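You operate a simulated robot arm through the tools that you are given. There is no shell and no other tool. Be economical: measure what you need, move in short steps, check, and stop when the job is done.

You run a simulated robot arm. Do the job below in one go: nothing can be reset, and whatever is moved stays where it is left.

JOB
Put one of the copper shims from the assembly bench on the top of the low cabinet.
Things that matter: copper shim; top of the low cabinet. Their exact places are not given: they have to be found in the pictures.

Only the result counts: the job must be done as asked and must still hold three seconds after the hand-in. Knocking over, shifting, dropping, spilling or breaking anything else fails it.

ROBOT AND FRAMES
A 6-joint arm with a two-finger parallel gripper on a trunk, on a base that drives. Base frame: it is fixed to the floor where the robot stands at the start and does not move with it; the origin is under the middle of the robot, x ahead of it, y to its left, z up. Readings come in m, rad, newtons and seconds.
With the tool pointing down near the work surface it reaches from about 0.1 to 0.84 m from the robot's upright axis, wherever it stands. Its first joint turns from -2.007 to 2.007 rad. Places, roughly: top of the low cabinet [2.7, -1.5, 1.1]. Payload 4.2 kg.
The tool frame sits at the grasp point between the pads (the TCP): z along the fingers, y along the line on which they close. The tips reach 0.023 m beyond it. Largest opening 0.094 m; finger width 0.038, thickness 0.01; the body of the gripper, 0.054 by 0.096 m, starts 0.039 m behind the TCP.
Orientation is that of the tool frame in the base frame, as a unit quaternion [x, y, z, w]. With the fingers straight down and closing along the base's y, the tool's x points along the base's -x, its y along +y and its z along -z.

CONTROLS
- The arm moves only by the tool nudge_tool. Its argument "motion" is a list that holds one entry, the list of rows, each a list of 7 numbers: the shift along the tool's x, y, z in m, then the turn, a rotation vector about the tool's x, y, z in rad, then the closure, from 0 (fully open) to 1 (shut). In form: [[[dx, dy, dz, ax, ay, az, grip], ...]]. A call has 1 to 12 rows; each row shifts and turns the commanded pose from where the row before left it, along the tool's axes as they then stand. Each row takes 0.2 s and may step no farther than 0.05 m and 0.15 rad from the row before; otherwise, or with a gripper value out of range, the whole call is refused. A pose out of reach is approached as far as the arm can. The call stops where the force on the tool passes 40 N (or 10 N more than at its start, if that is more) or the arm is blocked; 0.2 s more then pass. The fingers move at their own pace (about 0.108 m/s each) and stop on an object; they squeeze with about 34 N. The grip force told is the motor's: it shows also when the fingers shut on nothing. Time passes only in rows, and 0.2 s behind the last, so rows that do not move let the fingers close. It gives the time, the measured TCP pose, the force on the tool (base axes), the opening and the grip force at its end, in the units of the frame above (readings bear some noise).
- Cameras (640 x 400 px; columns grow to the right, rows downward): "scene" is now at [0.1986, 0.1554, 1.5639]; the picture's right is [-0.69, -0.73, 0.00], its down [-0.56, 0.53, -0.64] and it looks along [0.46, -0.44, -0.77] (base axes); focal length 255 px, centre (320, 200). "wrist" rides on the gripper at [0.086, 0.016, -0.074] in the tool frame; the picture's right is [-0.18, 0.98, 0.00], its down [-0.58, -0.11, -0.81] and it looks along [-0.79, -0.15, 0.59] (tool axes); focal length 243 px, centre (320, 200).
- grab_frame(camera): a new picture of that camera. It takes no simulated time.
- move_column(by): slides the trunk up (or, below 0, down) by that many m; the arm and the scene camera ride with it, the base frame stays. It gives what a move gives, with no picture.
- steer(legs): drives the robot by 1 to 6 legs, each [ahead, turn to the left] in m and rad, along the robot's own axes; the way and the turn of a leg run together, so that a leg with both is an arc; at most 1.5 m and 3.142 rad a leg. The arm and the cameras ride along, it lands a little off, and it stops where it bumps. It gives what a move gives.
- turn_head(pan, tilt): turns the head with the scene camera to pan (to the left, within 1.396 rad either way) and tilt (down, from -0.506 to 1.204), counted from straight ahead of the robot. It gives what a move gives.
- point_at(camera, pixels): for up to 12 pixels [column, row] of the newest picture of that camera ("zoom" is the newest enlarged one), the place [x, y, z] in the base frame of the surface seen there, good to about 0.002 m, but the place of the scene camera against the robot may be out by one fixed shift of up to 0.025 m in any direction. It takes no simulated time.
- inspect(camera, box): a new picture of the part [left, top, right, bottom] of that camera's present view, enlarged. It takes no simulated time.
- job_done(): hands the job in; it is judged then, once.

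Go step by step. Measure first, check grasps and placings, and put right what went wrong. The budget is 80 turns and 60 pictures, counting those below and the enlarged ones. Unless the task says otherwise, let go and move clear before handing in, and close with one line.

The tools are called after "Call:" as name(argument=value, ...) on one line, values as JSON. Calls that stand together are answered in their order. nudge_tool: Moves the arm, as the interface text tells. Its arguments: {"type":"object","properties":{"motion":{"type":"array"}},"required":["motion"]} The other tools are called the same way: move_column (by) slides the trunk up or down; steer (legs) drives the base; turn_head (pan, tilt) turns the head that bears the scene camera; grab_frame (camera) takes a picture; point_at (camera, pixels) gives the place of the surface under pixels of a picture; inspect (camera, box) takes an enlarged picture of a part of a camera's view; job_done () hands the job in.

At the start:

```text
clock: 0.0
ee_pos: [0.6017, 0.0518, 1.15]
tcp_rot: [0.0, 1.0, 0.0, 0.0]
ft_force: [-0.3, -0.9, -0.5]
finger_gap: 0.094
grip_force: 0.0
trunk travel left (down, up): [-0.925, 0.065]
robot x, y, heading: [0.0013, -0.0011, -0.001]
head pan, tilt: [-0.757, 0.88]
```

scene: 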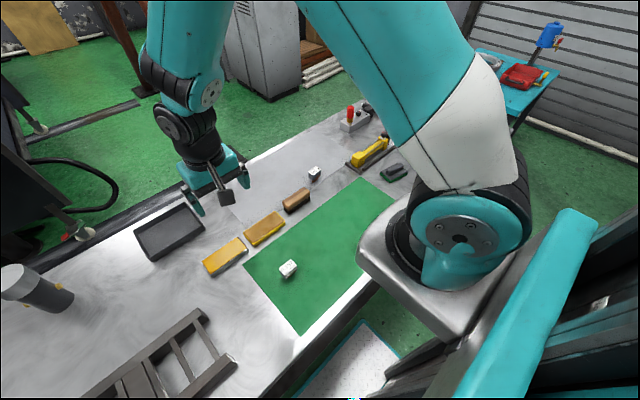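
wrist: 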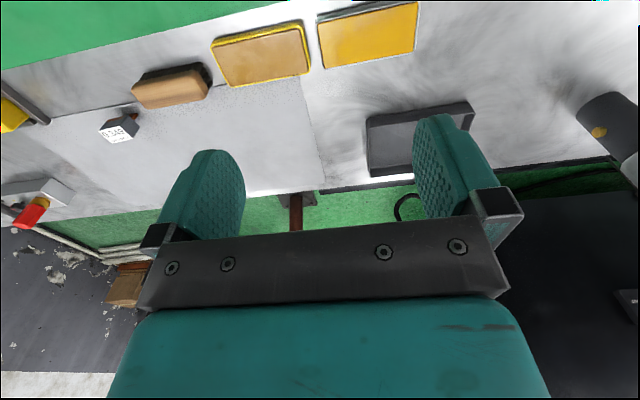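

The bench shows two yellow-rimmed blocks near (225,257) and (264,229), and a brown one at (297,199). I'll enlarge these to identify the copper shims.

Call:
inspect(camera="scene", box=[120, 80, 440, 300])

Call:
inspect(camera="wrist", box=[0, 0, 640, 240])

```text
1.82 times, centred on (280, 190) of scene
```

zoom: 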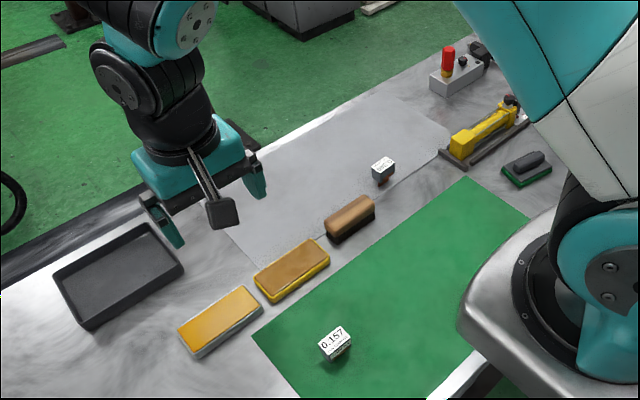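

```text
1.00 times, centred on (320, 120) of wrist
```

zoom: 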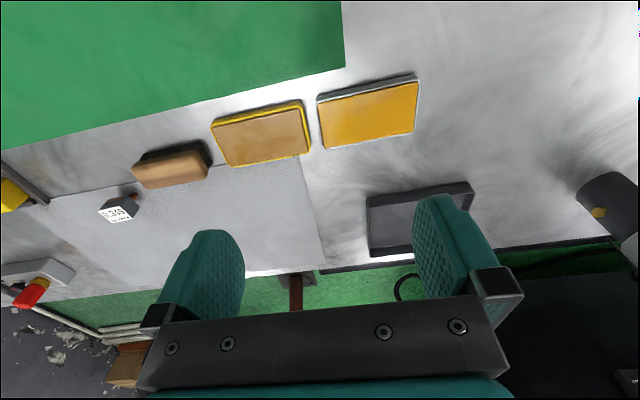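

Two small labelled blocks appear: one reads "0.157" at about (288,268), another is at (314,173). I'll zoom into these and the flat blocks.

Call:
inspect(camera="scene", box=[264, 245, 312, 290])

Call:
inspect(camera="scene", box=[195, 155, 335, 280])

Call:
inspect(camera="wrist", box=[80, 0, 440, 160])

```text
8.89 times, centred on (288, 268) of scene
```

zoom: 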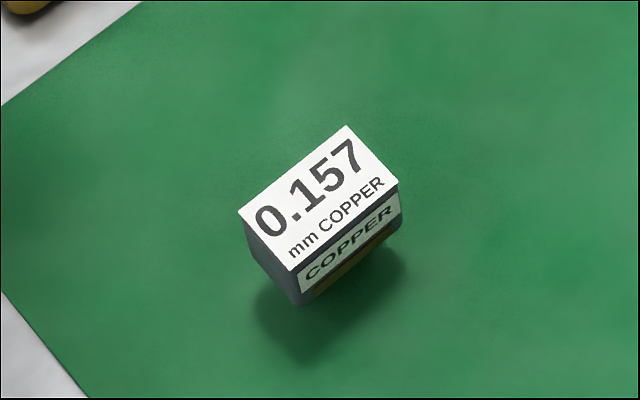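

```text
3.20 times, centred on (265, 218) of scene
```

zoom: 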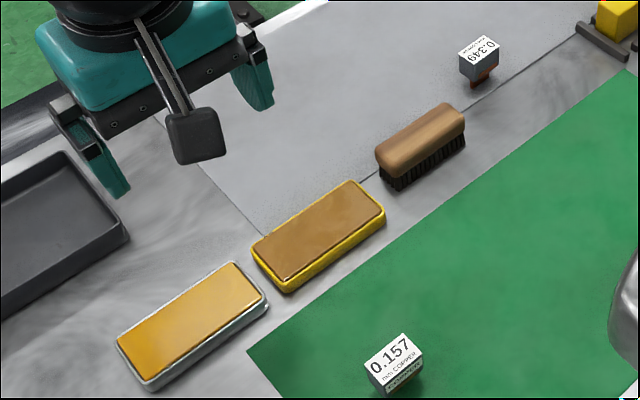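

```text
1.78 times, centred on (260, 80) of wrist
```

zoom: 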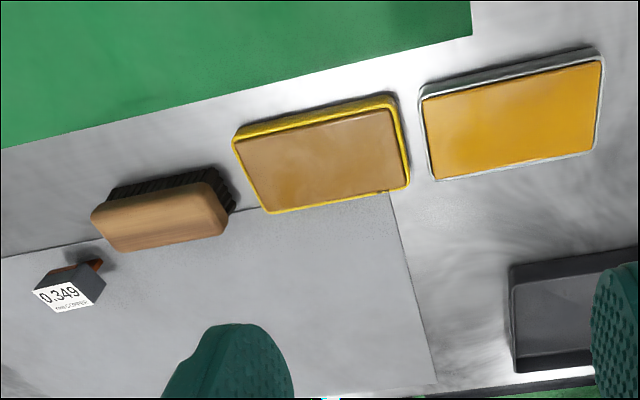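

The block on the mat reads "0.157 mm COPPER". I'll check the other at (314,173) and measure both.

Call:
inspect(camera="scene", box=[298, 158, 330, 188])

Call:
grab_frame(camera="scene")

Call:
turn_head(pan=-0.2, tilt=0.9)

Call:
grab_frame(camera="scene")

```text
13.33 times, centred on (314, 173) of scene
```

zoom: 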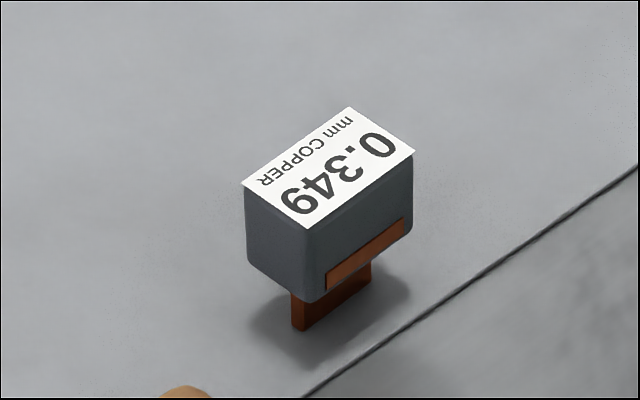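

```text
51 pictures are left
```

scene: 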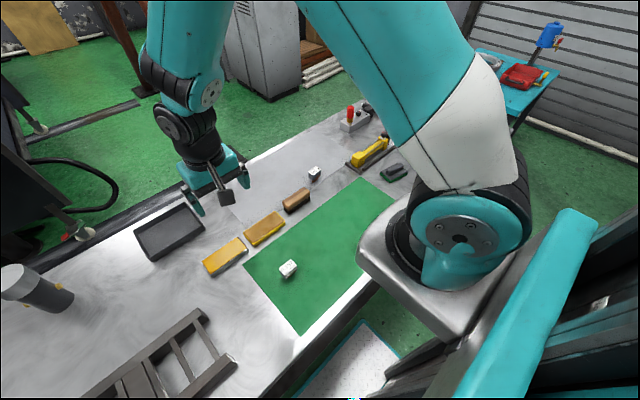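

```text
clock: 1.0
ee_pos: [0.6012, 0.0506, 1.1506]
tcp_rot: [0.0, 1.0, 0.001, 0.001]
ft_force: [-0.2, -0.1, 0.3]
finger_gap: 0.0939
grip_force: 0.1
trunk travel left (down, up): [-0.925, 0.065]
robot x, y, heading: [0.002, 0.0006, 0.001]
head pan, tilt: [-0.201, 0.901]
```

```text
50 pictures are left
```

scene: 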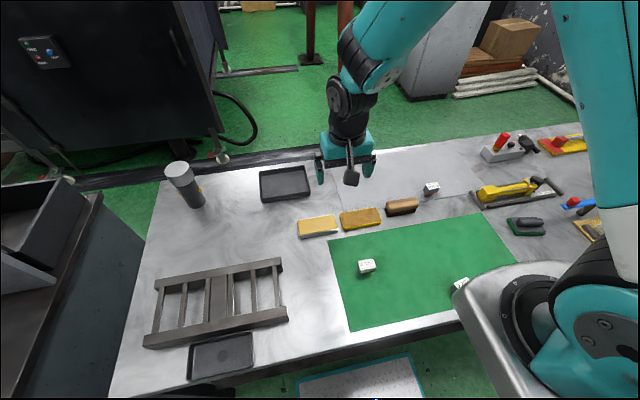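

A third labelled block shows at (461,283). I'll zoom on it and on the others from this view.

Call:
inspect(camera="scene", box=[345, 250, 393, 280])

Call:
inspect(camera="scene", box=[440, 268, 488, 298])

Call:
inspect(camera="scene", box=[280, 120, 600, 320])

Call:
point_at(camera="scene", pixels=[[366, 263], [461, 282], [431, 186], [380, 280], [440, 240], [400, 201], [360, 214], [318, 223], [235, 210]])

```text
13.33 times, centred on (369, 265) of scene
```

zoom: 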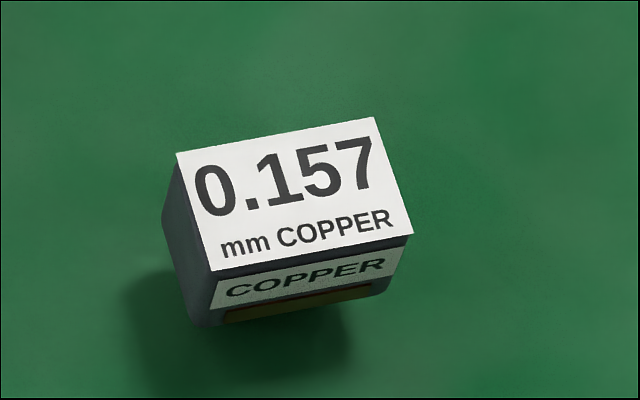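

```text
13.33 times, centred on (464, 283) of scene
```

zoom: 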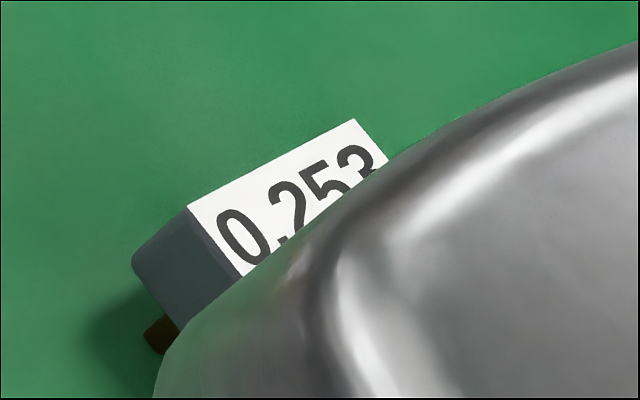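

```text
2.00 times, centred on (440, 220) of scene
```

zoom: 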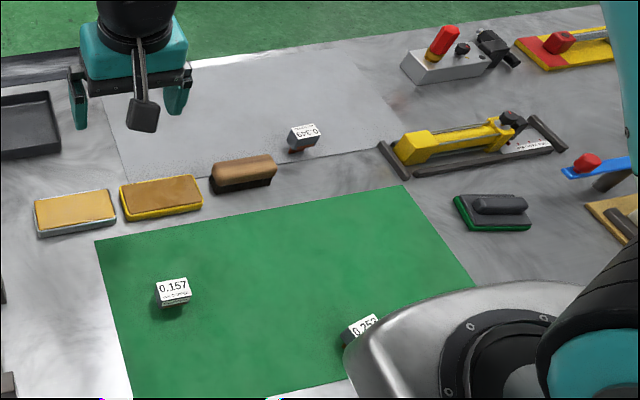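

```text
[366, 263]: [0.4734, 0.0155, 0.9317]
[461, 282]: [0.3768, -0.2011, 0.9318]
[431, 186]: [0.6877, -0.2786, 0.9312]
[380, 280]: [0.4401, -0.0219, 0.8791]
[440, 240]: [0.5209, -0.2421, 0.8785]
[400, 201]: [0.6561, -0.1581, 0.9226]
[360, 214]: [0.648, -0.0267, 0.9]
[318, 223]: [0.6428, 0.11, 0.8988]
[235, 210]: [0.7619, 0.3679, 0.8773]
```

All three blocks say copper (0.157 and 0.349 clearly). 0.349 has a plainly copper tab. Now I'll look for the low cabinet around [2.7,-1.5,1.1].

Call:
turn_head(pan=-0.5, tilt=0.2)

Call:
grab_frame(camera="scene")

Call:
turn_head(pan=-1.3, tilt=0.3)

Call:
grab_frame(camera="scene")

Call:
turn_head(pan=0.6, tilt=0.4)

Call:
grab_frame(camera="scene")

```text
clock: 2.0
ee_pos: [0.6018, 0.0509, 1.1512]
tcp_rot: [0.0, 1.0, 0.001, 0.0]
ft_force: [-0.5, -0.1, -0.2]
finger_gap: 0.0942
grip_force: 0.0
trunk travel left (down, up): [-0.925, 0.065]
robot x, y, heading: [-0.0032, -0.0002, 0.001]
head pan, tilt: [-0.499, 0.201]
```

```text
46 pictures are left
```

scene: 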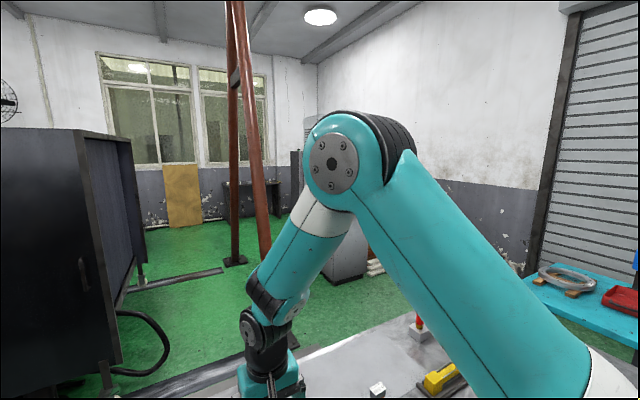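

```text
clock: 3.2
ee_pos: [0.6019, 0.0519, 1.1513]
tcp_rot: [0.0, 1.0, 0.0, 0.001]
ft_force: [0.6, -0.2, -0.5]
finger_gap: 0.094
grip_force: 0.1
trunk travel left (down, up): [-0.925, 0.065]
robot x, y, heading: [-0.0059, 0.0027, -0.0]
head pan, tilt: [-1.3, 0.3]
```

```text
45 pictures are left
```

scene: 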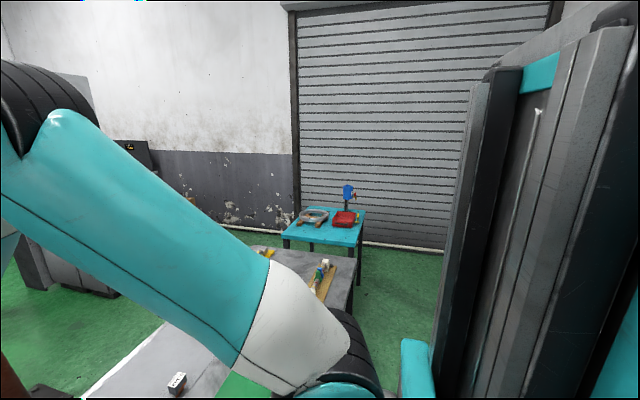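

```text
clock: 5.0
ee_pos: [0.6004, 0.0511, 1.15]
tcp_rot: [0.0, 1.0, 0.0, 0.0]
ft_force: [0.4, 0.0, 0.6]
finger_gap: 0.0939
grip_force: 0.1
trunk travel left (down, up): [-0.925, 0.065]
robot x, y, heading: [-0.0008, -0.0012, 0.003]
head pan, tilt: [0.6, 0.4]
```

```text
44 pictures are left
```

scene: 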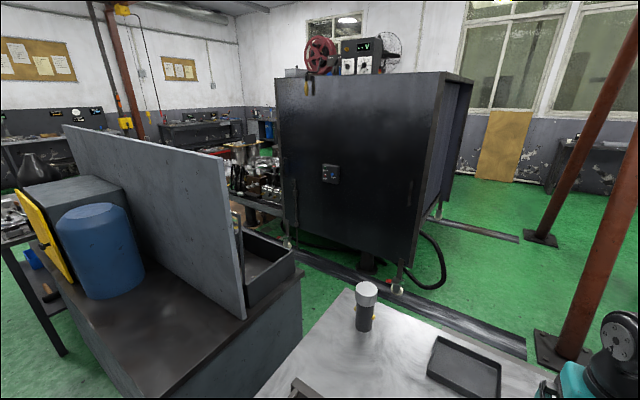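

The cabinet must be behind the arm in the view. First I'll measure the 0.349 shim's corners.

Call:
turn_head(pan=-0.3, tilt=0.9)

Call:
grab_frame(camera="scene")

```text
clock: 6.2
ee_pos: [0.6009, 0.0513, 1.1499]
tcp_rot: [0.0, 1.0, -0.001, -0.001]
ft_force: [0.3, 0.6, 0.2]
finger_gap: 0.0938
grip_force: 0.1
trunk travel left (down, up): [-0.925, 0.065]
robot x, y, heading: [-0.0016, -0.0012, -0.003]
head pan, tilt: [-0.3, 0.901]
```

```text
43 pictures are left
```

scene: 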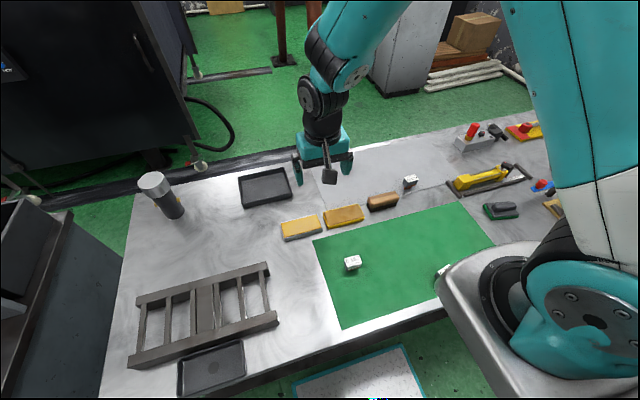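

Call:
inspect(camera="scene", box=[394, 170, 426, 190])

```text
16.00 times, centred on (410, 180) of scene
```

zoom: 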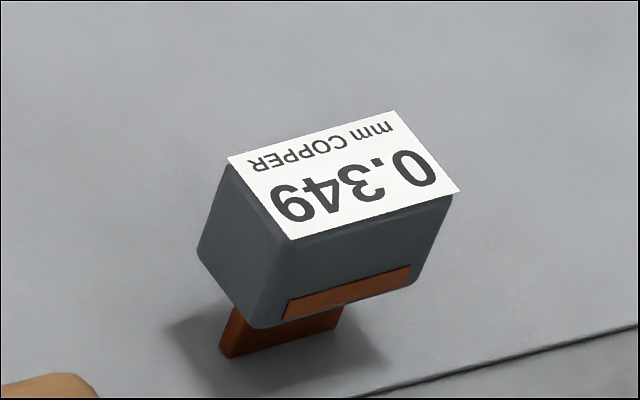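

The 0.349 block is a dark body on a copper foot. I'll measure the label corners, the body base and the table.

Call:
point_at(camera="zoom", pixels=[[232, 160], [393, 114], [455, 190], [292, 234], [285, 300], [405, 272], [228, 345], [335, 325], [500, 300], [230, 310]])

```text
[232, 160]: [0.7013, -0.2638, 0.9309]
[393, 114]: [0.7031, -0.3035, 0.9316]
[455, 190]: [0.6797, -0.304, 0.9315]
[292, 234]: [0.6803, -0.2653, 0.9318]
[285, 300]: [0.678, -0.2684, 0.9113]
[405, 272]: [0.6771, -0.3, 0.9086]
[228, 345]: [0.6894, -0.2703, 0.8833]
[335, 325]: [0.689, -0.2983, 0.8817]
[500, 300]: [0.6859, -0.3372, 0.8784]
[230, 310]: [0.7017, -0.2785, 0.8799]
```

Label centre is about (0.691,-0.284), in scene frame, with table reading 0.878 vs 0.862 true. I'll move above it and use the wrist camera for the exact place.

Call:
nudge_tool(motion=[[[0, -0.048, 0.008, 0, 0, 0, 0], [0, -0.048, 0.008, 0, 0, 0, 0], [0, -0.048, 0.008, 0, 0, 0, 0], [0, -0.048, 0.008, 0, 0, 0, 0], [0, -0.048, 0.008, 0, 0, 0, 0], [0, -0.048, 0.008, 0, 0, 0, 0], [0, -0.047, 0.01, 0, 0, 0, 0], [0, 0, 0, 0, 0, 0, 0]]])

Call:
grab_frame(camera="wrist")

```text
clock: 8.0
ee_pos: [0.6008, -0.2855, 1.0934]
tcp_rot: [0.0, 1.0, -0.001, 0.0]
ft_force: [-0.5, -0.5, 0.6]
finger_gap: 0.0941
grip_force: 0.2
trunk travel left (down, up): [-0.925, 0.065]
robot x, y, heading: [-0.0031, -0.0023, 0.0]
head pan, tilt: [-0.3, 0.901]
```

```text
41 pictures are left
```

wrist: 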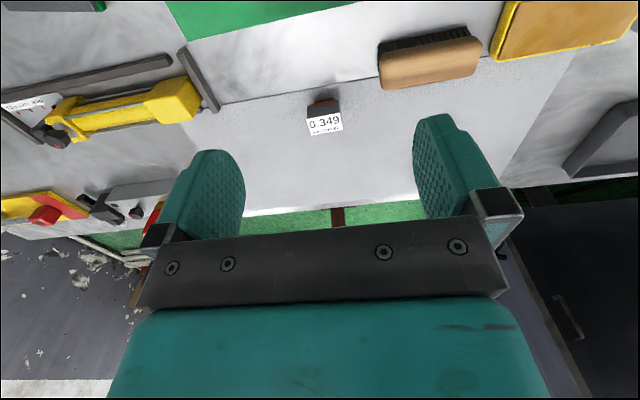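

The label is at (324,124) in the wrist view; measuring it there.

Call:
inspect(camera="wrist", box=[296, 90, 352, 140])

Call:
point_at(camera="wrist", pixels=[[310, 117], [339, 113], [341, 130], [313, 134], [325, 124], [280, 120], [323, 103], [428, 60]])

```text
8.00 times, centred on (324, 115) of wrist
```

zoom: 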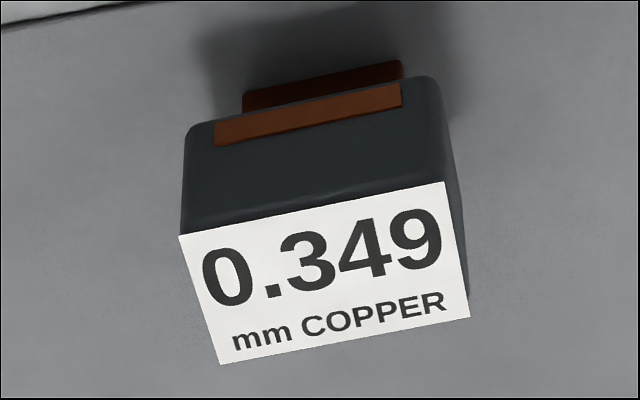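

```text
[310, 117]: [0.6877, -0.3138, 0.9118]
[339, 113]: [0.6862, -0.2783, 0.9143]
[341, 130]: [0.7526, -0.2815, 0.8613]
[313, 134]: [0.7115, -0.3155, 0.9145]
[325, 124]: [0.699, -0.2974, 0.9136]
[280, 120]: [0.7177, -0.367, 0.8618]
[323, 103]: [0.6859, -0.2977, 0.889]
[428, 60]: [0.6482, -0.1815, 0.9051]
```

The shim centre is (0.699,-0.296), top 0.914, per the wrist camera. I'll move over it and descend to TCP z≈0.898.

Call:
nudge_tool(motion=[[[-0.049, -0.005, 0, 0, 0, 0, 0], [-0.049, -0.005, 0, 0, 0, 0, 0], [0, 0, 0.045, 0, 0, 0, 0], [0, 0, 0.045, 0, 0, 0, 0], [0, 0, 0.04, 0, 0, 0, 0], [0, 0, 0, 0, 0, 0, 0]]])

Call:
grab_frame(camera="wrist")

```text
clock: 9.4
ee_pos: [0.6978, -0.2936, 0.9611]
tcp_rot: [0.0, 1.0, 0.0, 0.0]
ft_force: [0.1, -0.6, 0.2]
finger_gap: 0.0939
grip_force: 0.2
trunk travel left (down, up): [-0.925, 0.065]
robot x, y, heading: [-0.0006, -0.0027, 0.0]
head pan, tilt: [-0.3, 0.901]
```

```text
39 pictures are left
```

wrist: 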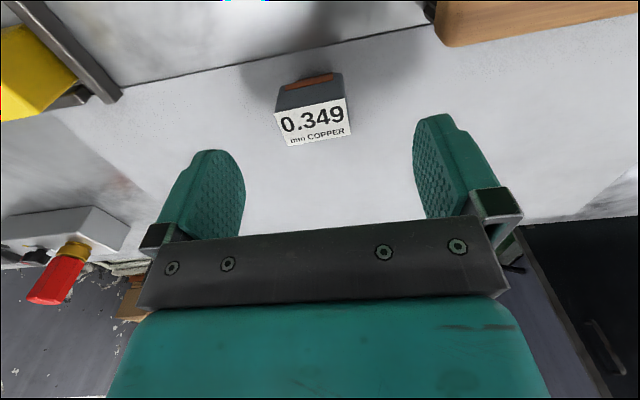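

Call:
point_at(camera="wrist", pixels=[[277, 114], [344, 99], [349, 131], [290, 144], [313, 120], [310, 98]])

```text
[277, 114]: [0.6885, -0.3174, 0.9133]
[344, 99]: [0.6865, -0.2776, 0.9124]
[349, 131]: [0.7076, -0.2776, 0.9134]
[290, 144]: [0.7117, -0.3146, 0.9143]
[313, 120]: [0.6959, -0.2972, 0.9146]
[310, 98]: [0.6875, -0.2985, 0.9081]
```

Refined centre is (0.699,-0.297). I'll go down 0.063 with a small y correction.

Call:
nudge_tool(motion=[[[-0.001, -0.002, 0.035, 0, 0, 0, 0], [0, -0.001, 0.029, 0, 0, 0, 0], [0, 0, 0, 0, 0, 0, 0]]])

Call:
grab_frame(camera="wrist")

```text
clock: 10.2
ee_pos: [0.6983, -0.2965, 0.8982]
tcp_rot: [0.0, 1.0, 0.0, 0.0]
ft_force: [-0.1, 0.3, 0.6]
finger_gap: 0.0938
grip_force: 0.1
trunk travel left (down, up): [-0.925, 0.065]
robot x, y, heading: [-0.0021, 0.001, 0.003]
head pan, tilt: [-0.3, 0.901]
```

```text
38 pictures are left
```

wrist: 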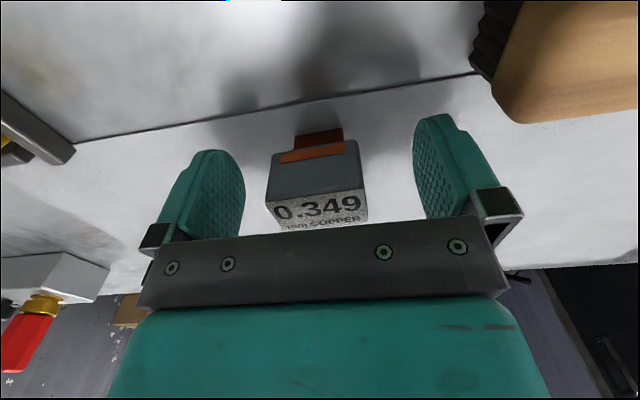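

The shim sits between the pads. Closing.

Call:
nudge_tool(motion=[[[0, 0, 0, 0, 0, 0, 1], [0, 0, 0, 0, 0, 0, 1], [0, 0, 0, 0, 0, 0, 1], [0, 0, -0.02, 0, 0, 0, 1], [0, 0, -0.04, 0, 0, 0, 1], [0, 0, -0.05, 0, 0, 0, 1]]])

Call:
grab_frame(camera="wrist")

```text
clock: 11.6
ee_pos: [0.6985, -0.2973, 1.0087]
tcp_rot: [0.0, 1.0, 0.0, -0.001]
ft_force: [-0.1, -0.9, -0.9]
finger_gap: 0.0413
grip_force: 33.5
trunk travel left (down, up): [-0.925, 0.065]
robot x, y, heading: [-0.0025, 0.0, -0.002]
head pan, tilt: [-0.3, 0.901]
```

```text
37 pictures are left
```

wrist: 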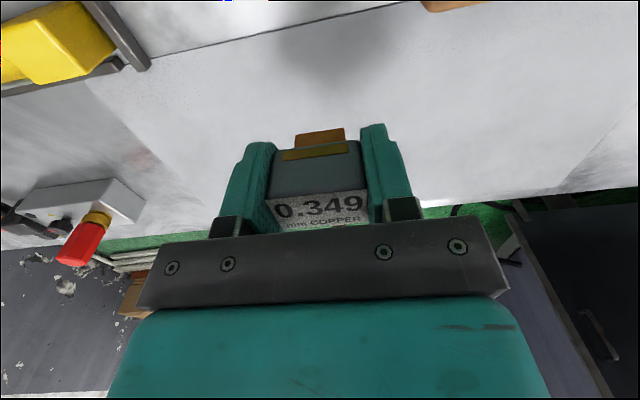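

The grip holds (gap 0.041, 33.5 N). Now raise and retract the arm toward the left so the right-hand view opens.

Call:
nudge_tool(motion=[[[0.01, 0.01, -0.048, 0, 0, 0, 1], [0.01, 0.01, -0.048, 0, 0, 0, 1], [0.01, 0.01, -0.048, 0, 0, 0, 1], [0.01, 0.01, -0.046, 0, 0, 0, 1], [0.025, 0.04, 0, 0, 0, 0, 1], [0.025, 0.04, 0, 0, 0, 0, 1], [0.025, 0.04, 0, 0, 0, 0, 1], [0.025, 0.04, 0, 0, 0, 0, 1], [0.025, 0.04, 0, 0, 0, 0, 1], [0.025, 0.04, 0, 0, 0, 0, 1], [0.025, 0.04, 0, 0, 0, 0, 1], [0.025, 0.04, 0, 0, 0, 0, 1]]])

Call:
turn_head(pan=-0.7, tilt=0.5)

Call:
grab_frame(camera="scene")

```text
clock: 14.2
ee_pos: [0.4593, 0.0633, 1.2005]
tcp_rot: [0.0, 1.0, 0.001, 0.0]
ft_force: [-0.1, -0.1, -0.2]
finger_gap: 0.0415
grip_force: 33.9
trunk travel left (down, up): [-0.925, 0.065]
robot x, y, heading: [-0.0033, -0.0023, 0.004]
head pan, tilt: [-0.3, 0.901]
```

```text
clock: 15.1
ee_pos: [0.4596, 0.0635, 1.1997]
tcp_rot: [0.001, 1.0, 0.0, -0.001]
ft_force: [0.3, -0.6, -1.1]
finger_gap: 0.0415
grip_force: 34.2
trunk travel left (down, up): [-0.925, 0.065]
robot x, y, heading: [0.0, 0.0008, -0.001]
head pan, tilt: [-0.7, 0.499]
```

```text
36 pictures are left
```

scene: 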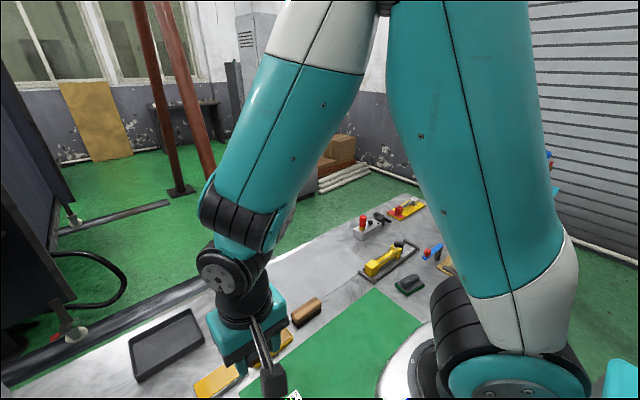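

The arm still blocks the view; I'll measure the visible bench limits and swing the arm further left.

Call:
point_at(camera="scene", pixels=[[345, 215], [20, 380], [400, 182], [345, 180], [340, 145], [185, 190], [85, 210], [580, 225], [190, 270], [570, 330], [300, 205]])

Call:
nudge_tool(motion=[[[0.025, 0.04, 0, 0, 0, 0, 1], [0.025, 0.04, 0, 0, 0, 0, 1], [0.025, 0.04, 0, 0, 0, 0, 1], [0.025, 0.04, 0, 0, 0, 0, 1], [0.025, 0.04, 0, 0, 0, 0, 1], [0.025, 0.04, 0, 0, 0, 0, 1], [0.025, 0.04, 0, 0, 0, 0, 1], [0.025, 0.04, 0, 0, 0, 0, 1]]])

Call:
grab_frame(camera="scene")

```text
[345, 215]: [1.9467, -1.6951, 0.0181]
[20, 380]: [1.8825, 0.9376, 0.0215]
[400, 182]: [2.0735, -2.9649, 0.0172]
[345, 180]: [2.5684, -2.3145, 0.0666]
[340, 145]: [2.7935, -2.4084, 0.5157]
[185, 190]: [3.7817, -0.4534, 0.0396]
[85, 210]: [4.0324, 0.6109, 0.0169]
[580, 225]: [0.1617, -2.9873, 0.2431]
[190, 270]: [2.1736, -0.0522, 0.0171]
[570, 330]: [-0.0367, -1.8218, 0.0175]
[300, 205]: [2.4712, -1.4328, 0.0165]
```

```text
clock: 16.9
ee_pos: [0.3485, 0.362, 1.2057]
tcp_rot: [0.086, 0.996, 0.008, 0.001]
ft_force: [-0.3, -0.4, -0.6]
finger_gap: 0.0416
grip_force: 34.1
trunk travel left (down, up): [-0.925, 0.065]
robot x, y, heading: [0.0035, 0.0023, 0.0]
head pan, tilt: [-0.7, 0.499]
stopped in row 8: the arm was blocked; the commanded pose is now the measured one
```

```text
35 pictures are left
```

scene: 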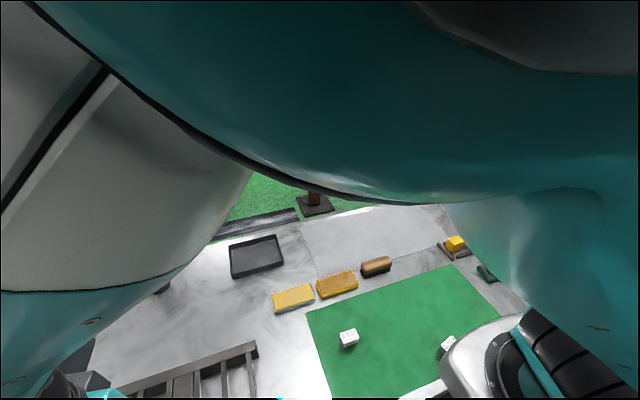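

The elbow was blocked by the head, and nothing else. I'll back off and swing the arm to the right instead.

Call:
nudge_tool(motion=[[[-0.025, -0.04, 0, 0, 0, 0, 1], [-0.025, -0.04, 0, 0, 0, 0, 1], [-0.025, -0.04, 0, 0, 0, 0, 1], [-0.025, -0.04, 0, 0, 0, 0, 1], [-0.025, -0.04, 0, 0, 0, 0, 1], [0, -0.048, 0, 0, 0, 0, 1], [0, -0.048, 0, 0, 0, 0, 1], [0, -0.048, 0, 0, 0, 0, 1], [0, -0.048, 0, 0, 0, 0, 1]]])

Call:
nudge_tool(motion=[[[0.01, -0.045, 0, 0, 0, 0, 1], [0.01, -0.045, 0, 0, 0, 0, 1], [0.01, -0.045, 0, 0, 0, 0, 1], [0.01, -0.045, 0, 0, 0, 0, 1], [0.01, -0.045, 0, 0, 0, 0, 1], [0.015, -0.045, 0, 0, 0, 0, 1], [0.015, -0.045, 0, 0, 0, 0, 1], [0.015, -0.045, 0, 0, 0, 0, 1], [0.015, -0.045, 0, 0, 0, 0, 1]]])

Call:
grab_frame(camera="scene")

```text
clock: 18.9
ee_pos: [0.4685, -0.0073, 1.2143]
tcp_rot: [0.079, 0.997, 0.001, 0.0]
ft_force: [0.7, 0.6, -1.1]
finger_gap: 0.0415
grip_force: 34.1
out of reach, approached as far as the arm can: row 7, 8, 9
trunk travel left (down, up): [-0.925, 0.065]
robot x, y, heading: [-0.0049, 0.0009, 0.0]
head pan, tilt: [-0.7, 0.499]
```

```text
clock: 20.9
ee_pos: [0.362, -0.3856, 1.2329]
tcp_rot: [0.079, 0.997, 0.002, 0.001]
ft_force: [-0.1, 0.7, -0.5]
finger_gap: 0.0416
grip_force: 33.8
out of reach, approached as far as the arm can: row 1, 2, 3, 4
trunk travel left (down, up): [-0.925, 0.065]
robot x, y, heading: [0.0002, -0.0017, -0.002]
head pan, tilt: [-0.7, 0.499]
```

```text
34 pictures are left
```

scene: 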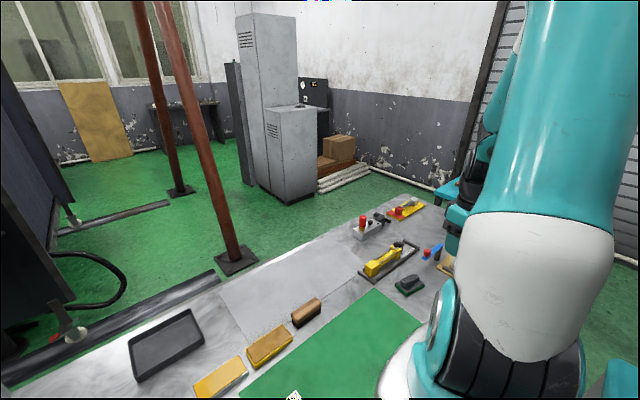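

Now the low cabinet's top shows at about (290,112), in front of the tall one. Measuring it and surroundings.

Call:
inspect(camera="scene", box=[220, 70, 380, 220])

Call:
point_at(camera="scene", pixels=[[267, 107], [290, 112], [316, 109], [300, 105], [290, 202], [262, 185], [314, 192], [345, 185], [240, 262], [270, 240], [420, 205], [218, 275]])

```text
2.67 times, centred on (300, 145) of scene
```

zoom: 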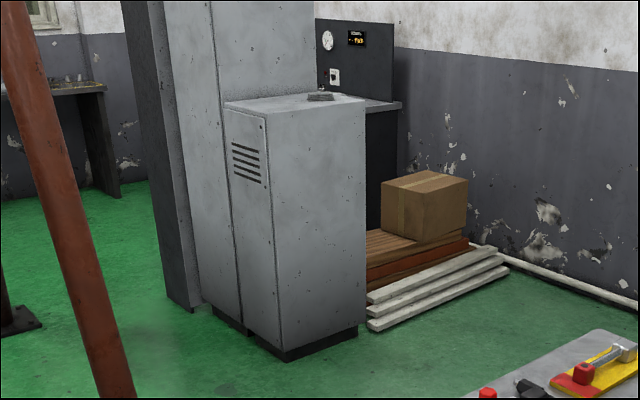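

```text
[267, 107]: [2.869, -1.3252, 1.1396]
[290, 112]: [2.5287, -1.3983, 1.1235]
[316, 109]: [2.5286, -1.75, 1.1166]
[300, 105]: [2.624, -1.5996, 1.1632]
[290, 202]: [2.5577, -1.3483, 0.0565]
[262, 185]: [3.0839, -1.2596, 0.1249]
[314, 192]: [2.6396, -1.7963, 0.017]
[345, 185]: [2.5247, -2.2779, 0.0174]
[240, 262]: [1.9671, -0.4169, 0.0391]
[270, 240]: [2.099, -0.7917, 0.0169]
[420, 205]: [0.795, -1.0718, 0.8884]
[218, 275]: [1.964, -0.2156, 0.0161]
```

The cabinet top spans roughly x 2.53–2.9, y -1.75…-1.33, z≈1.12, with something small at (2.62,-1.60). I'll bring the arm to the front and survey the right-hand route.

Call:
nudge_tool(motion=[[[-0.015, 0.045, 0, 0, 0, 0, 1], [-0.015, 0.045, 0, 0, 0, 0, 1], [-0.015, 0.045, 0, 0, 0, 0, 1], [-0.015, 0.045, 0, 0, 0, 0, 1], [-0.01, 0.045, 0, 0, 0, 0, 1], [-0.01, 0.045, 0, 0, 0, 0, 1], [-0.01, 0.045, 0, 0, 0, 0, 1], [-0.01, 0.045, 0, 0, 0, 0, 1]]])

Call:
turn_head(pan=-1.35, tilt=0.6)

Call:
grab_frame(camera="scene")

```text
clock: 22.7
ee_pos: [0.5176, -0.0449, 1.2344]
tcp_rot: [0.081, 0.997, 0.002, 0.0]
ft_force: [0.4, 0.2, -1.0]
finger_gap: 0.0415
grip_force: 34.5
trunk travel left (down, up): [-0.925, 0.065]
robot x, y, heading: [-0.0009, -0.0017, 0.003]
head pan, tilt: [-0.7, 0.499]
```

```text
clock: 23.7
ee_pos: [0.5189, -0.0466, 1.2348]
tcp_rot: [0.08, 0.997, 0.002, 0.001]
ft_force: [0.1, 0.2, -0.8]
finger_gap: 0.0415
grip_force: 34.0
trunk travel left (down, up): [-0.925, 0.065]
robot x, y, heading: [0.0021, 0.0004, -0.003]
head pan, tilt: [-1.349, 0.6]
```

```text
32 pictures are left
```

scene: 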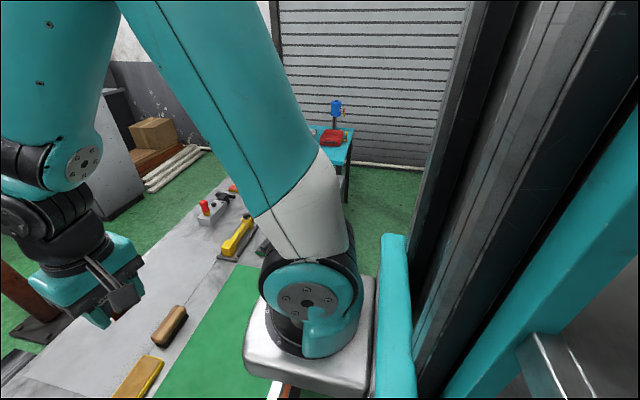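

Measuring the teal table, its legs and floor points on the right.

Call:
point_at(camera="scene", pixels=[[349, 150], [340, 166], [347, 200], [380, 220], [365, 250], [425, 200], [330, 137], [232, 187], [195, 155], [405, 245], [290, 390], [275, 393]])

```text
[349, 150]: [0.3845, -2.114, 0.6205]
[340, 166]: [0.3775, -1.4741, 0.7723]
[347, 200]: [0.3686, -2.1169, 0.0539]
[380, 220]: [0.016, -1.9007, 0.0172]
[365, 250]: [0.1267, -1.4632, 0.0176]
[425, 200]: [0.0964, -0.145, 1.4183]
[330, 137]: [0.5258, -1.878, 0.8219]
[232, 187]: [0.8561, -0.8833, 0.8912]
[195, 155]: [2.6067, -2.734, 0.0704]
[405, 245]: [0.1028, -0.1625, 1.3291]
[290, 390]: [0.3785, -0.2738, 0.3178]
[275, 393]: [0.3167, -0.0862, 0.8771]
```

The gap between bench end and teal table may be tight. Before reversing, I'll check the left/rear side.

Call:
turn_head(pan=1.39, tilt=0.5)

Call:
grab_frame(camera="scene")

Call:
turn_head(pan=0.5, tilt=0.9)

Call:
grab_frame(camera="scene")

```text
clock: 26.2
ee_pos: [0.5182, -0.0459, 1.2339]
tcp_rot: [0.081, 0.997, 0.002, 0.0]
ft_force: [0.7, 0.1, -1.2]
finger_gap: 0.0418
grip_force: 34.1
trunk travel left (down, up): [-0.925, 0.065]
robot x, y, heading: [-0.0029, 0.0011, -0.004]
head pan, tilt: [1.389, 0.499]
```

```text
31 pictures are left
```

scene: 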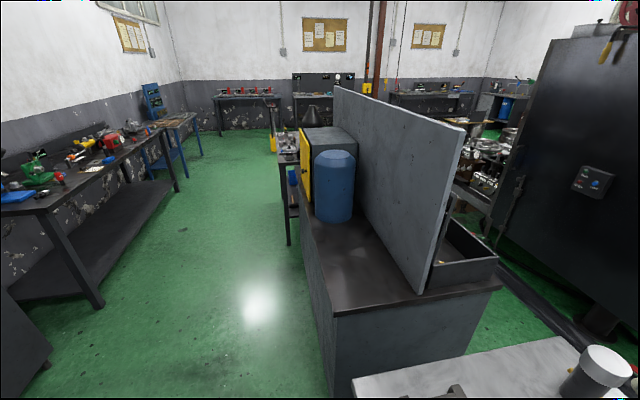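

```text
clock: 27.4
ee_pos: [0.5181, -0.046, 1.234]
tcp_rot: [0.08, 0.997, 0.002, 0.0]
ft_force: [0.1, 0.0, -0.7]
finger_gap: 0.0416
grip_force: 34.0
trunk travel left (down, up): [-0.925, 0.065]
robot x, y, heading: [-0.0009, -0.0023, 0.001]
head pan, tilt: [0.499, 0.901]
```

```text
30 pictures are left
```

scene: 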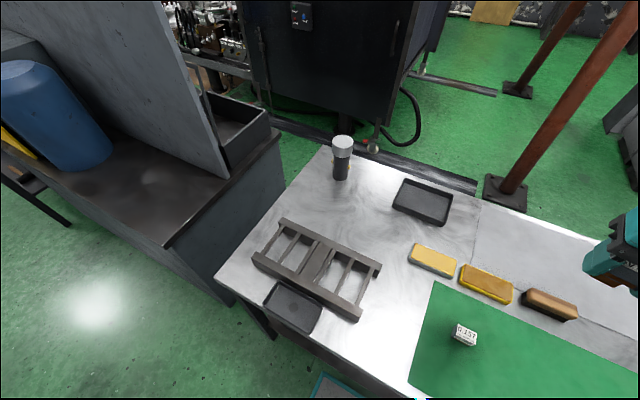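

Call:
point_at(camera="scene", pixels=[[215, 275], [325, 147], [165, 245], [285, 140], [240, 320], [375, 145], [400, 380], [480, 180], [505, 205], [340, 390], [265, 335], [620, 235]])

Call:
turn_head(pan=1.39, tilt=0.7)

Call:
grab_frame(camera="scene")

Call:
point_at(camera="scene", pixels=[[30, 340], [90, 250], [10, 200], [150, 280], [200, 380], [320, 390], [330, 250], [60, 390], [5, 300], [470, 240]])

```text
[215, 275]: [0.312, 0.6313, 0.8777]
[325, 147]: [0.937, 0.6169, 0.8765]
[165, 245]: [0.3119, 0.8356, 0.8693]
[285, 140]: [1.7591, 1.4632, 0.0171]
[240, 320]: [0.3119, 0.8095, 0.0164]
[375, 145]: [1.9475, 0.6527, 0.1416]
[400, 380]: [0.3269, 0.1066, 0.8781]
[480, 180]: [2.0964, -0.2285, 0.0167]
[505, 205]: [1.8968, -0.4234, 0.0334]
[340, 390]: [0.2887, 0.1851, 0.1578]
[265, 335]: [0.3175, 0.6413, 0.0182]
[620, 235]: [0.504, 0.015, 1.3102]
```

```text
clock: 28.6
ee_pos: [0.5183, -0.0459, 1.2358]
tcp_rot: [0.08, 0.997, 0.001, 0.0]
ft_force: [1.0, 0.5, -0.6]
finger_gap: 0.0416
grip_force: 34.4
trunk travel left (down, up): [-0.925, 0.065]
robot x, y, heading: [-0.0024, 0.0001, 0.003]
head pan, tilt: [1.389, 0.7]
```

```text
29 pictures are left
```

scene: 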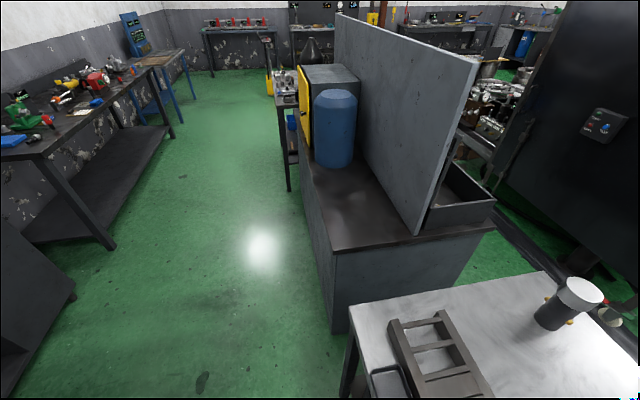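

```text
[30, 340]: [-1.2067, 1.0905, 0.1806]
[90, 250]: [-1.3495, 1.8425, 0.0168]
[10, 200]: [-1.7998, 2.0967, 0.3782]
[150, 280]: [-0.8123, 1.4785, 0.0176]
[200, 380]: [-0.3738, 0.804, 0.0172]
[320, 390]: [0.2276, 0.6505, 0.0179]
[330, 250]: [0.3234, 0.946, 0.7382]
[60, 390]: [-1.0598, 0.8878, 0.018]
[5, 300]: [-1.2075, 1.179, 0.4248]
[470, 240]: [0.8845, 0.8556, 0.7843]
```

Aisle spans x from about -1.2 to 0.31, so reversing 0.4 m is safe. Then I'll turn right and look at the gap.

Call:
steer(legs=[[-0.4, 0]])

Call:
turn_head(pan=-1.1, tilt=0.5)

Call:
grab_frame(camera="scene")

```text
clock: 31.0
ee_pos: [0.118, -0.0463, 1.2344]
tcp_rot: [0.081, 0.997, 0.002, 0.001]
ft_force: [-0.2, 0.3, 0.0]
finger_gap: 0.0416
grip_force: 33.7
trunk travel left (down, up): [-0.925, 0.065]
robot x, y, heading: [-0.3984, 0.0043, -0.004]
head pan, tilt: [1.389, 0.7]
```

```text
clock: 33.3
ee_pos: [0.1179, -0.0451, 1.235]
tcp_rot: [0.08, 0.997, 0.001, 0.0]
ft_force: [-0.2, -0.6, -0.6]
finger_gap: 0.0417
grip_force: 34.3
trunk travel left (down, up): [-0.925, 0.065]
robot x, y, heading: [-0.3992, 0.005, -0.002]
head pan, tilt: [-1.1, 0.499]
```

```text
28 pictures are left
```

scene: 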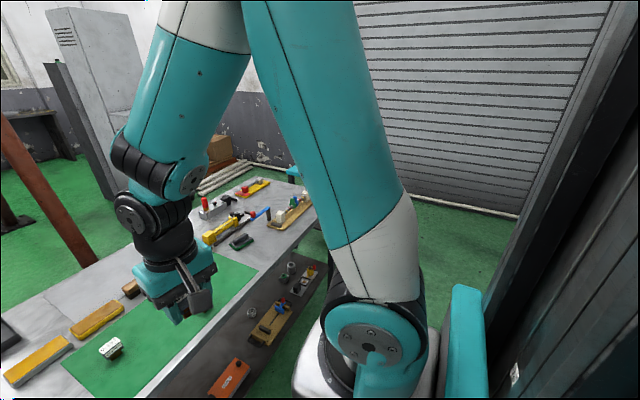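

Clear; turn right on the spot (arm radius 0.55 stays clear of the bench).

Call:
steer(legs=[[0, -1.571]])

Call:
turn_head(pan=0.5, tilt=0.5)

Call:
grab_frame(camera="scene")

```text
clock: 37.5
ee_pos: [-0.4483, -0.5172, 1.2346]
tcp_rot: [0.764, 0.646, 0.001, 0.001]
ft_force: [0.2, 0.8, -0.4]
finger_gap: 0.0414
grip_force: 33.6
trunk travel left (down, up): [-0.925, 0.065]
robot x, y, heading: [-0.4019, 0.0011, -1.578]
head pan, tilt: [-1.1, 0.499]
```

```text
clock: 39.2
ee_pos: [-0.4484, -0.5176, 1.2349]
tcp_rot: [0.763, 0.646, 0.001, 0.001]
ft_force: [-0.1, -0.3, -0.4]
finger_gap: 0.0413
grip_force: 33.8
trunk travel left (down, up): [-0.925, 0.065]
robot x, y, heading: [-0.3978, 0.0005, -1.577]
head pan, tilt: [0.499, 0.499]
```

```text
27 pictures are left
```

scene: 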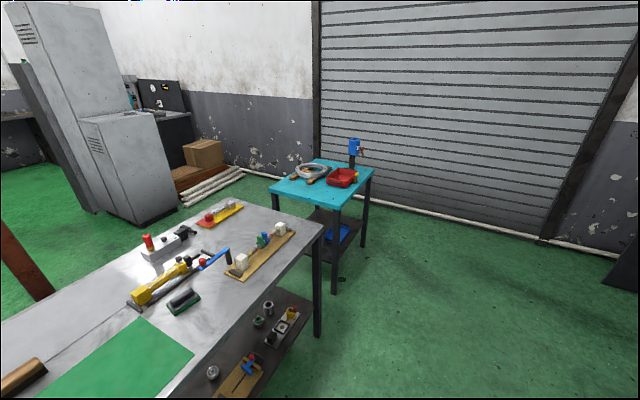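

Excellent view. Measuring bench end corners, teal table corners, legs, and floor limits.

Call:
point_at(camera="scene", pixels=[[275, 204], [320, 228], [272, 186], [335, 204], [370, 173], [316, 162], [317, 334], [334, 290], [362, 243], [245, 171], [183, 204], [380, 207]])

Call:
inspect(camera="scene", box=[170, 130, 400, 300])

```text
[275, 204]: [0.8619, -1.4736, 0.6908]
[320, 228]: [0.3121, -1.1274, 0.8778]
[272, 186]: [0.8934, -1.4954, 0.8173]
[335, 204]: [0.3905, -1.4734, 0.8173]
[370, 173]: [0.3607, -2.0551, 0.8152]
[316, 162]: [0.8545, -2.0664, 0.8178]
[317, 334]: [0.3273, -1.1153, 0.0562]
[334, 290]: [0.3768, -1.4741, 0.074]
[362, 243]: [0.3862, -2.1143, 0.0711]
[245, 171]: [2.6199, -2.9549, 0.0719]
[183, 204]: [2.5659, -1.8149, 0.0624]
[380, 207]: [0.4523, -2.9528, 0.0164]
```

```text
2.35 times, centred on (285, 215) of scene
```

zoom: 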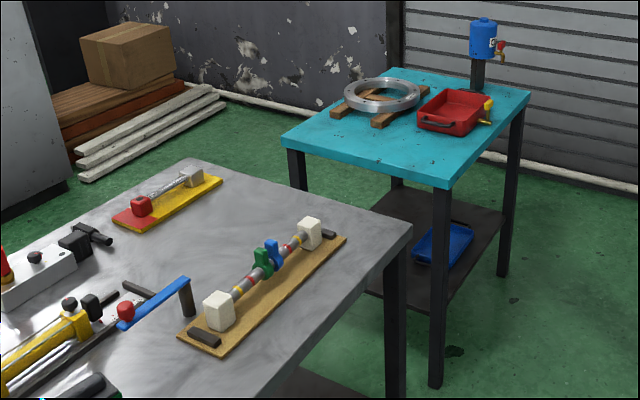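

The teal table occupies x 0.36–0.9, y -1.47…-2.13; the passage is south of it. I'll check the shutter position and the right side of the aisle.

Call:
point_at(camera="scene", pixels=[[450, 150], [550, 235], [620, 265], [620, 240], [420, 210], [600, 100]])

Call:
turn_head(pan=-0.2, tilt=0.7)

Call:
grab_frame(camera="scene")

```text
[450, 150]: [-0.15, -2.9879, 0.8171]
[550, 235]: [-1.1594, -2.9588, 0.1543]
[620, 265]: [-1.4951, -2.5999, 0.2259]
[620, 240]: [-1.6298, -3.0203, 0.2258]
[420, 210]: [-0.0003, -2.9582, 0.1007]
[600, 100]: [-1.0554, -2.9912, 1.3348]
```

```text
clock: 40.3
ee_pos: [-0.4481, -0.5182, 1.2344]
tcp_rot: [0.763, 0.646, 0.001, 0.001]
ft_force: [0.5, 0.1, -0.6]
finger_gap: 0.0414
grip_force: 34.7
trunk travel left (down, up): [-0.925, 0.065]
robot x, y, heading: [-0.3978, -0.001, -1.576]
head pan, tilt: [-0.201, 0.7]
```

```text
25 pictures are left
```

scene: 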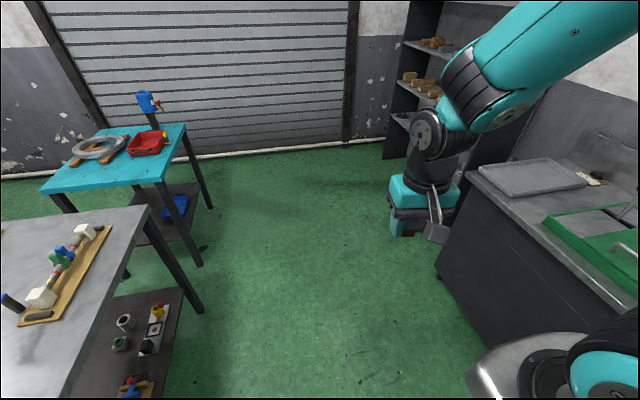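

A cabinet is on the right of the aisle. Measure its left edge.

Call:
point_at(camera="scene", pixels=[[470, 172], [440, 275], [445, 295], [560, 250], [385, 155], [200, 312], [300, 300]])

```text
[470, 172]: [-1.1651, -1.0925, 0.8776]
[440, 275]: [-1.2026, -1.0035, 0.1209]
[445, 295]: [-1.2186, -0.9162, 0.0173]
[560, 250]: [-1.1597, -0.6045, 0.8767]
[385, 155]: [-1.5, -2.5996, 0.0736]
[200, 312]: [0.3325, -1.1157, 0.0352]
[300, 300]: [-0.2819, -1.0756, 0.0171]
```

Aisle is clear at x=-0.4. Drive to y≈-2.2, then turn to heading about -0.4.

Call:
steer(legs=[[1.4, 0], [0.8, 0]])

Call:
steer(legs=[[0, 1.17]])

Call:
turn_head(pan=0.1, tilt=0.6)

Call:
grab_frame(camera="scene")

```text
clock: 51.1
ee_pos: [-0.4696, -2.7179, 1.235]
tcp_rot: [0.764, 0.646, 0.001, 0.001]
ft_force: [-0.8, -0.4, -0.6]
finger_gap: 0.0414
grip_force: 33.9
trunk travel left (down, up): [-0.925, 0.065]
robot x, y, heading: [-0.42, -2.2033, -1.582]
head pan, tilt: [-0.201, 0.7]
```

```text
clock: 54.5
ee_pos: [0.0341, -2.4525, 1.2332]
tcp_rot: [0.286, 0.958, 0.001, 0.0]
ft_force: [0.6, -0.2, -1.2]
finger_gap: 0.0415
grip_force: 33.5
trunk travel left (down, up): [-0.925, 0.065]
robot x, y, heading: [-0.4195, -2.2017, -0.42]
head pan, tilt: [-0.201, 0.7]
```

```text
clock: 55.2
ee_pos: [0.034, -2.4532, 1.2354]
tcp_rot: [0.286, 0.958, 0.002, 0.001]
ft_force: [0.4, -0.3, -0.5]
finger_gap: 0.0415
grip_force: 34.3
trunk travel left (down, up): [-0.925, 0.065]
robot x, y, heading: [-0.4188, -2.1981, -0.421]
head pan, tilt: [0.099, 0.6]
```

```text
24 pictures are left
```

scene: 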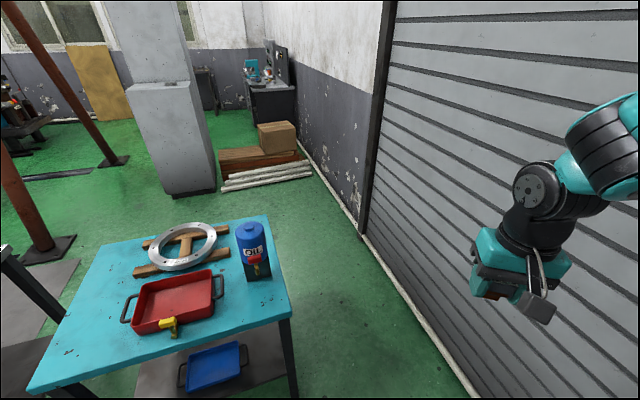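

On track: robot at (-0.42,-2.20). Drive 0.77 m along this heading, then straighten to +x.

Call:
steer(legs=[[0.77, 0]])

Call:
steer(legs=[[0, 0.42]])

```text
clock: 59.4
ee_pos: [0.7394, -2.7656, 1.2352]
tcp_rot: [0.285, 0.959, 0.002, 0.0]
ft_force: [-0.3, 0.2, -0.5]
finger_gap: 0.0414
grip_force: 33.9
trunk travel left (down, up): [-0.925, 0.065]
robot x, y, heading: [0.2853, -2.5152, -0.416]
head pan, tilt: [0.099, 0.6]
```

```text
clock: 61.0
ee_pos: [0.8032, -2.5591, 1.235]
tcp_rot: [0.08, 0.997, 0.001, 0.002]
ft_force: [0.5, -0.2, -0.3]
finger_gap: 0.0415
grip_force: 33.7
trunk travel left (down, up): [-0.925, 0.065]
robot x, y, heading: [0.2867, -2.5128, 0.001]
head pan, tilt: [0.099, 0.6]
```

Straight now at (0.287,-2.513). Drive 1.1 m past the teal table, then head diagonally to about (1.75,-1.55).

Call:
steer(legs=[[1.1, 0]])

Call:
steer(legs=[[0, 1.21]])

Call:
grab_frame(camera="scene")

```text
clock: 66.7
ee_pos: [1.9018, -2.5617, 1.2347]
tcp_rot: [0.082, 0.997, 0.001, 0.0]
ft_force: [-0.6, -0.2, -0.6]
finger_gap: 0.0415
grip_force: 34.0
trunk travel left (down, up): [-0.925, 0.065]
robot x, y, heading: [1.3861, -2.5124, -0.002]
head pan, tilt: [0.099, 0.6]
```

```text
clock: 70.1
ee_pos: [1.6123, -2.0462, 1.2344]
tcp_rot: [-0.499, 0.866, 0.002, -0.001]
ft_force: [-0.5, 0.6, -0.7]
finger_gap: 0.0414
grip_force: 33.5
trunk travel left (down, up): [-0.925, 0.065]
robot x, y, heading: [1.3867, -2.5111, 1.212]
head pan, tilt: [0.099, 0.6]
```

```text
23 pictures are left
```

scene: 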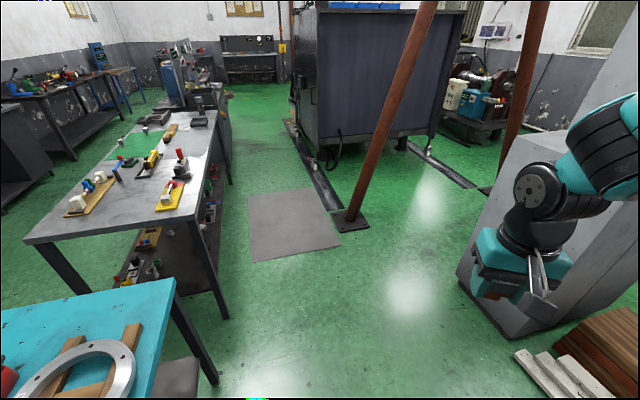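

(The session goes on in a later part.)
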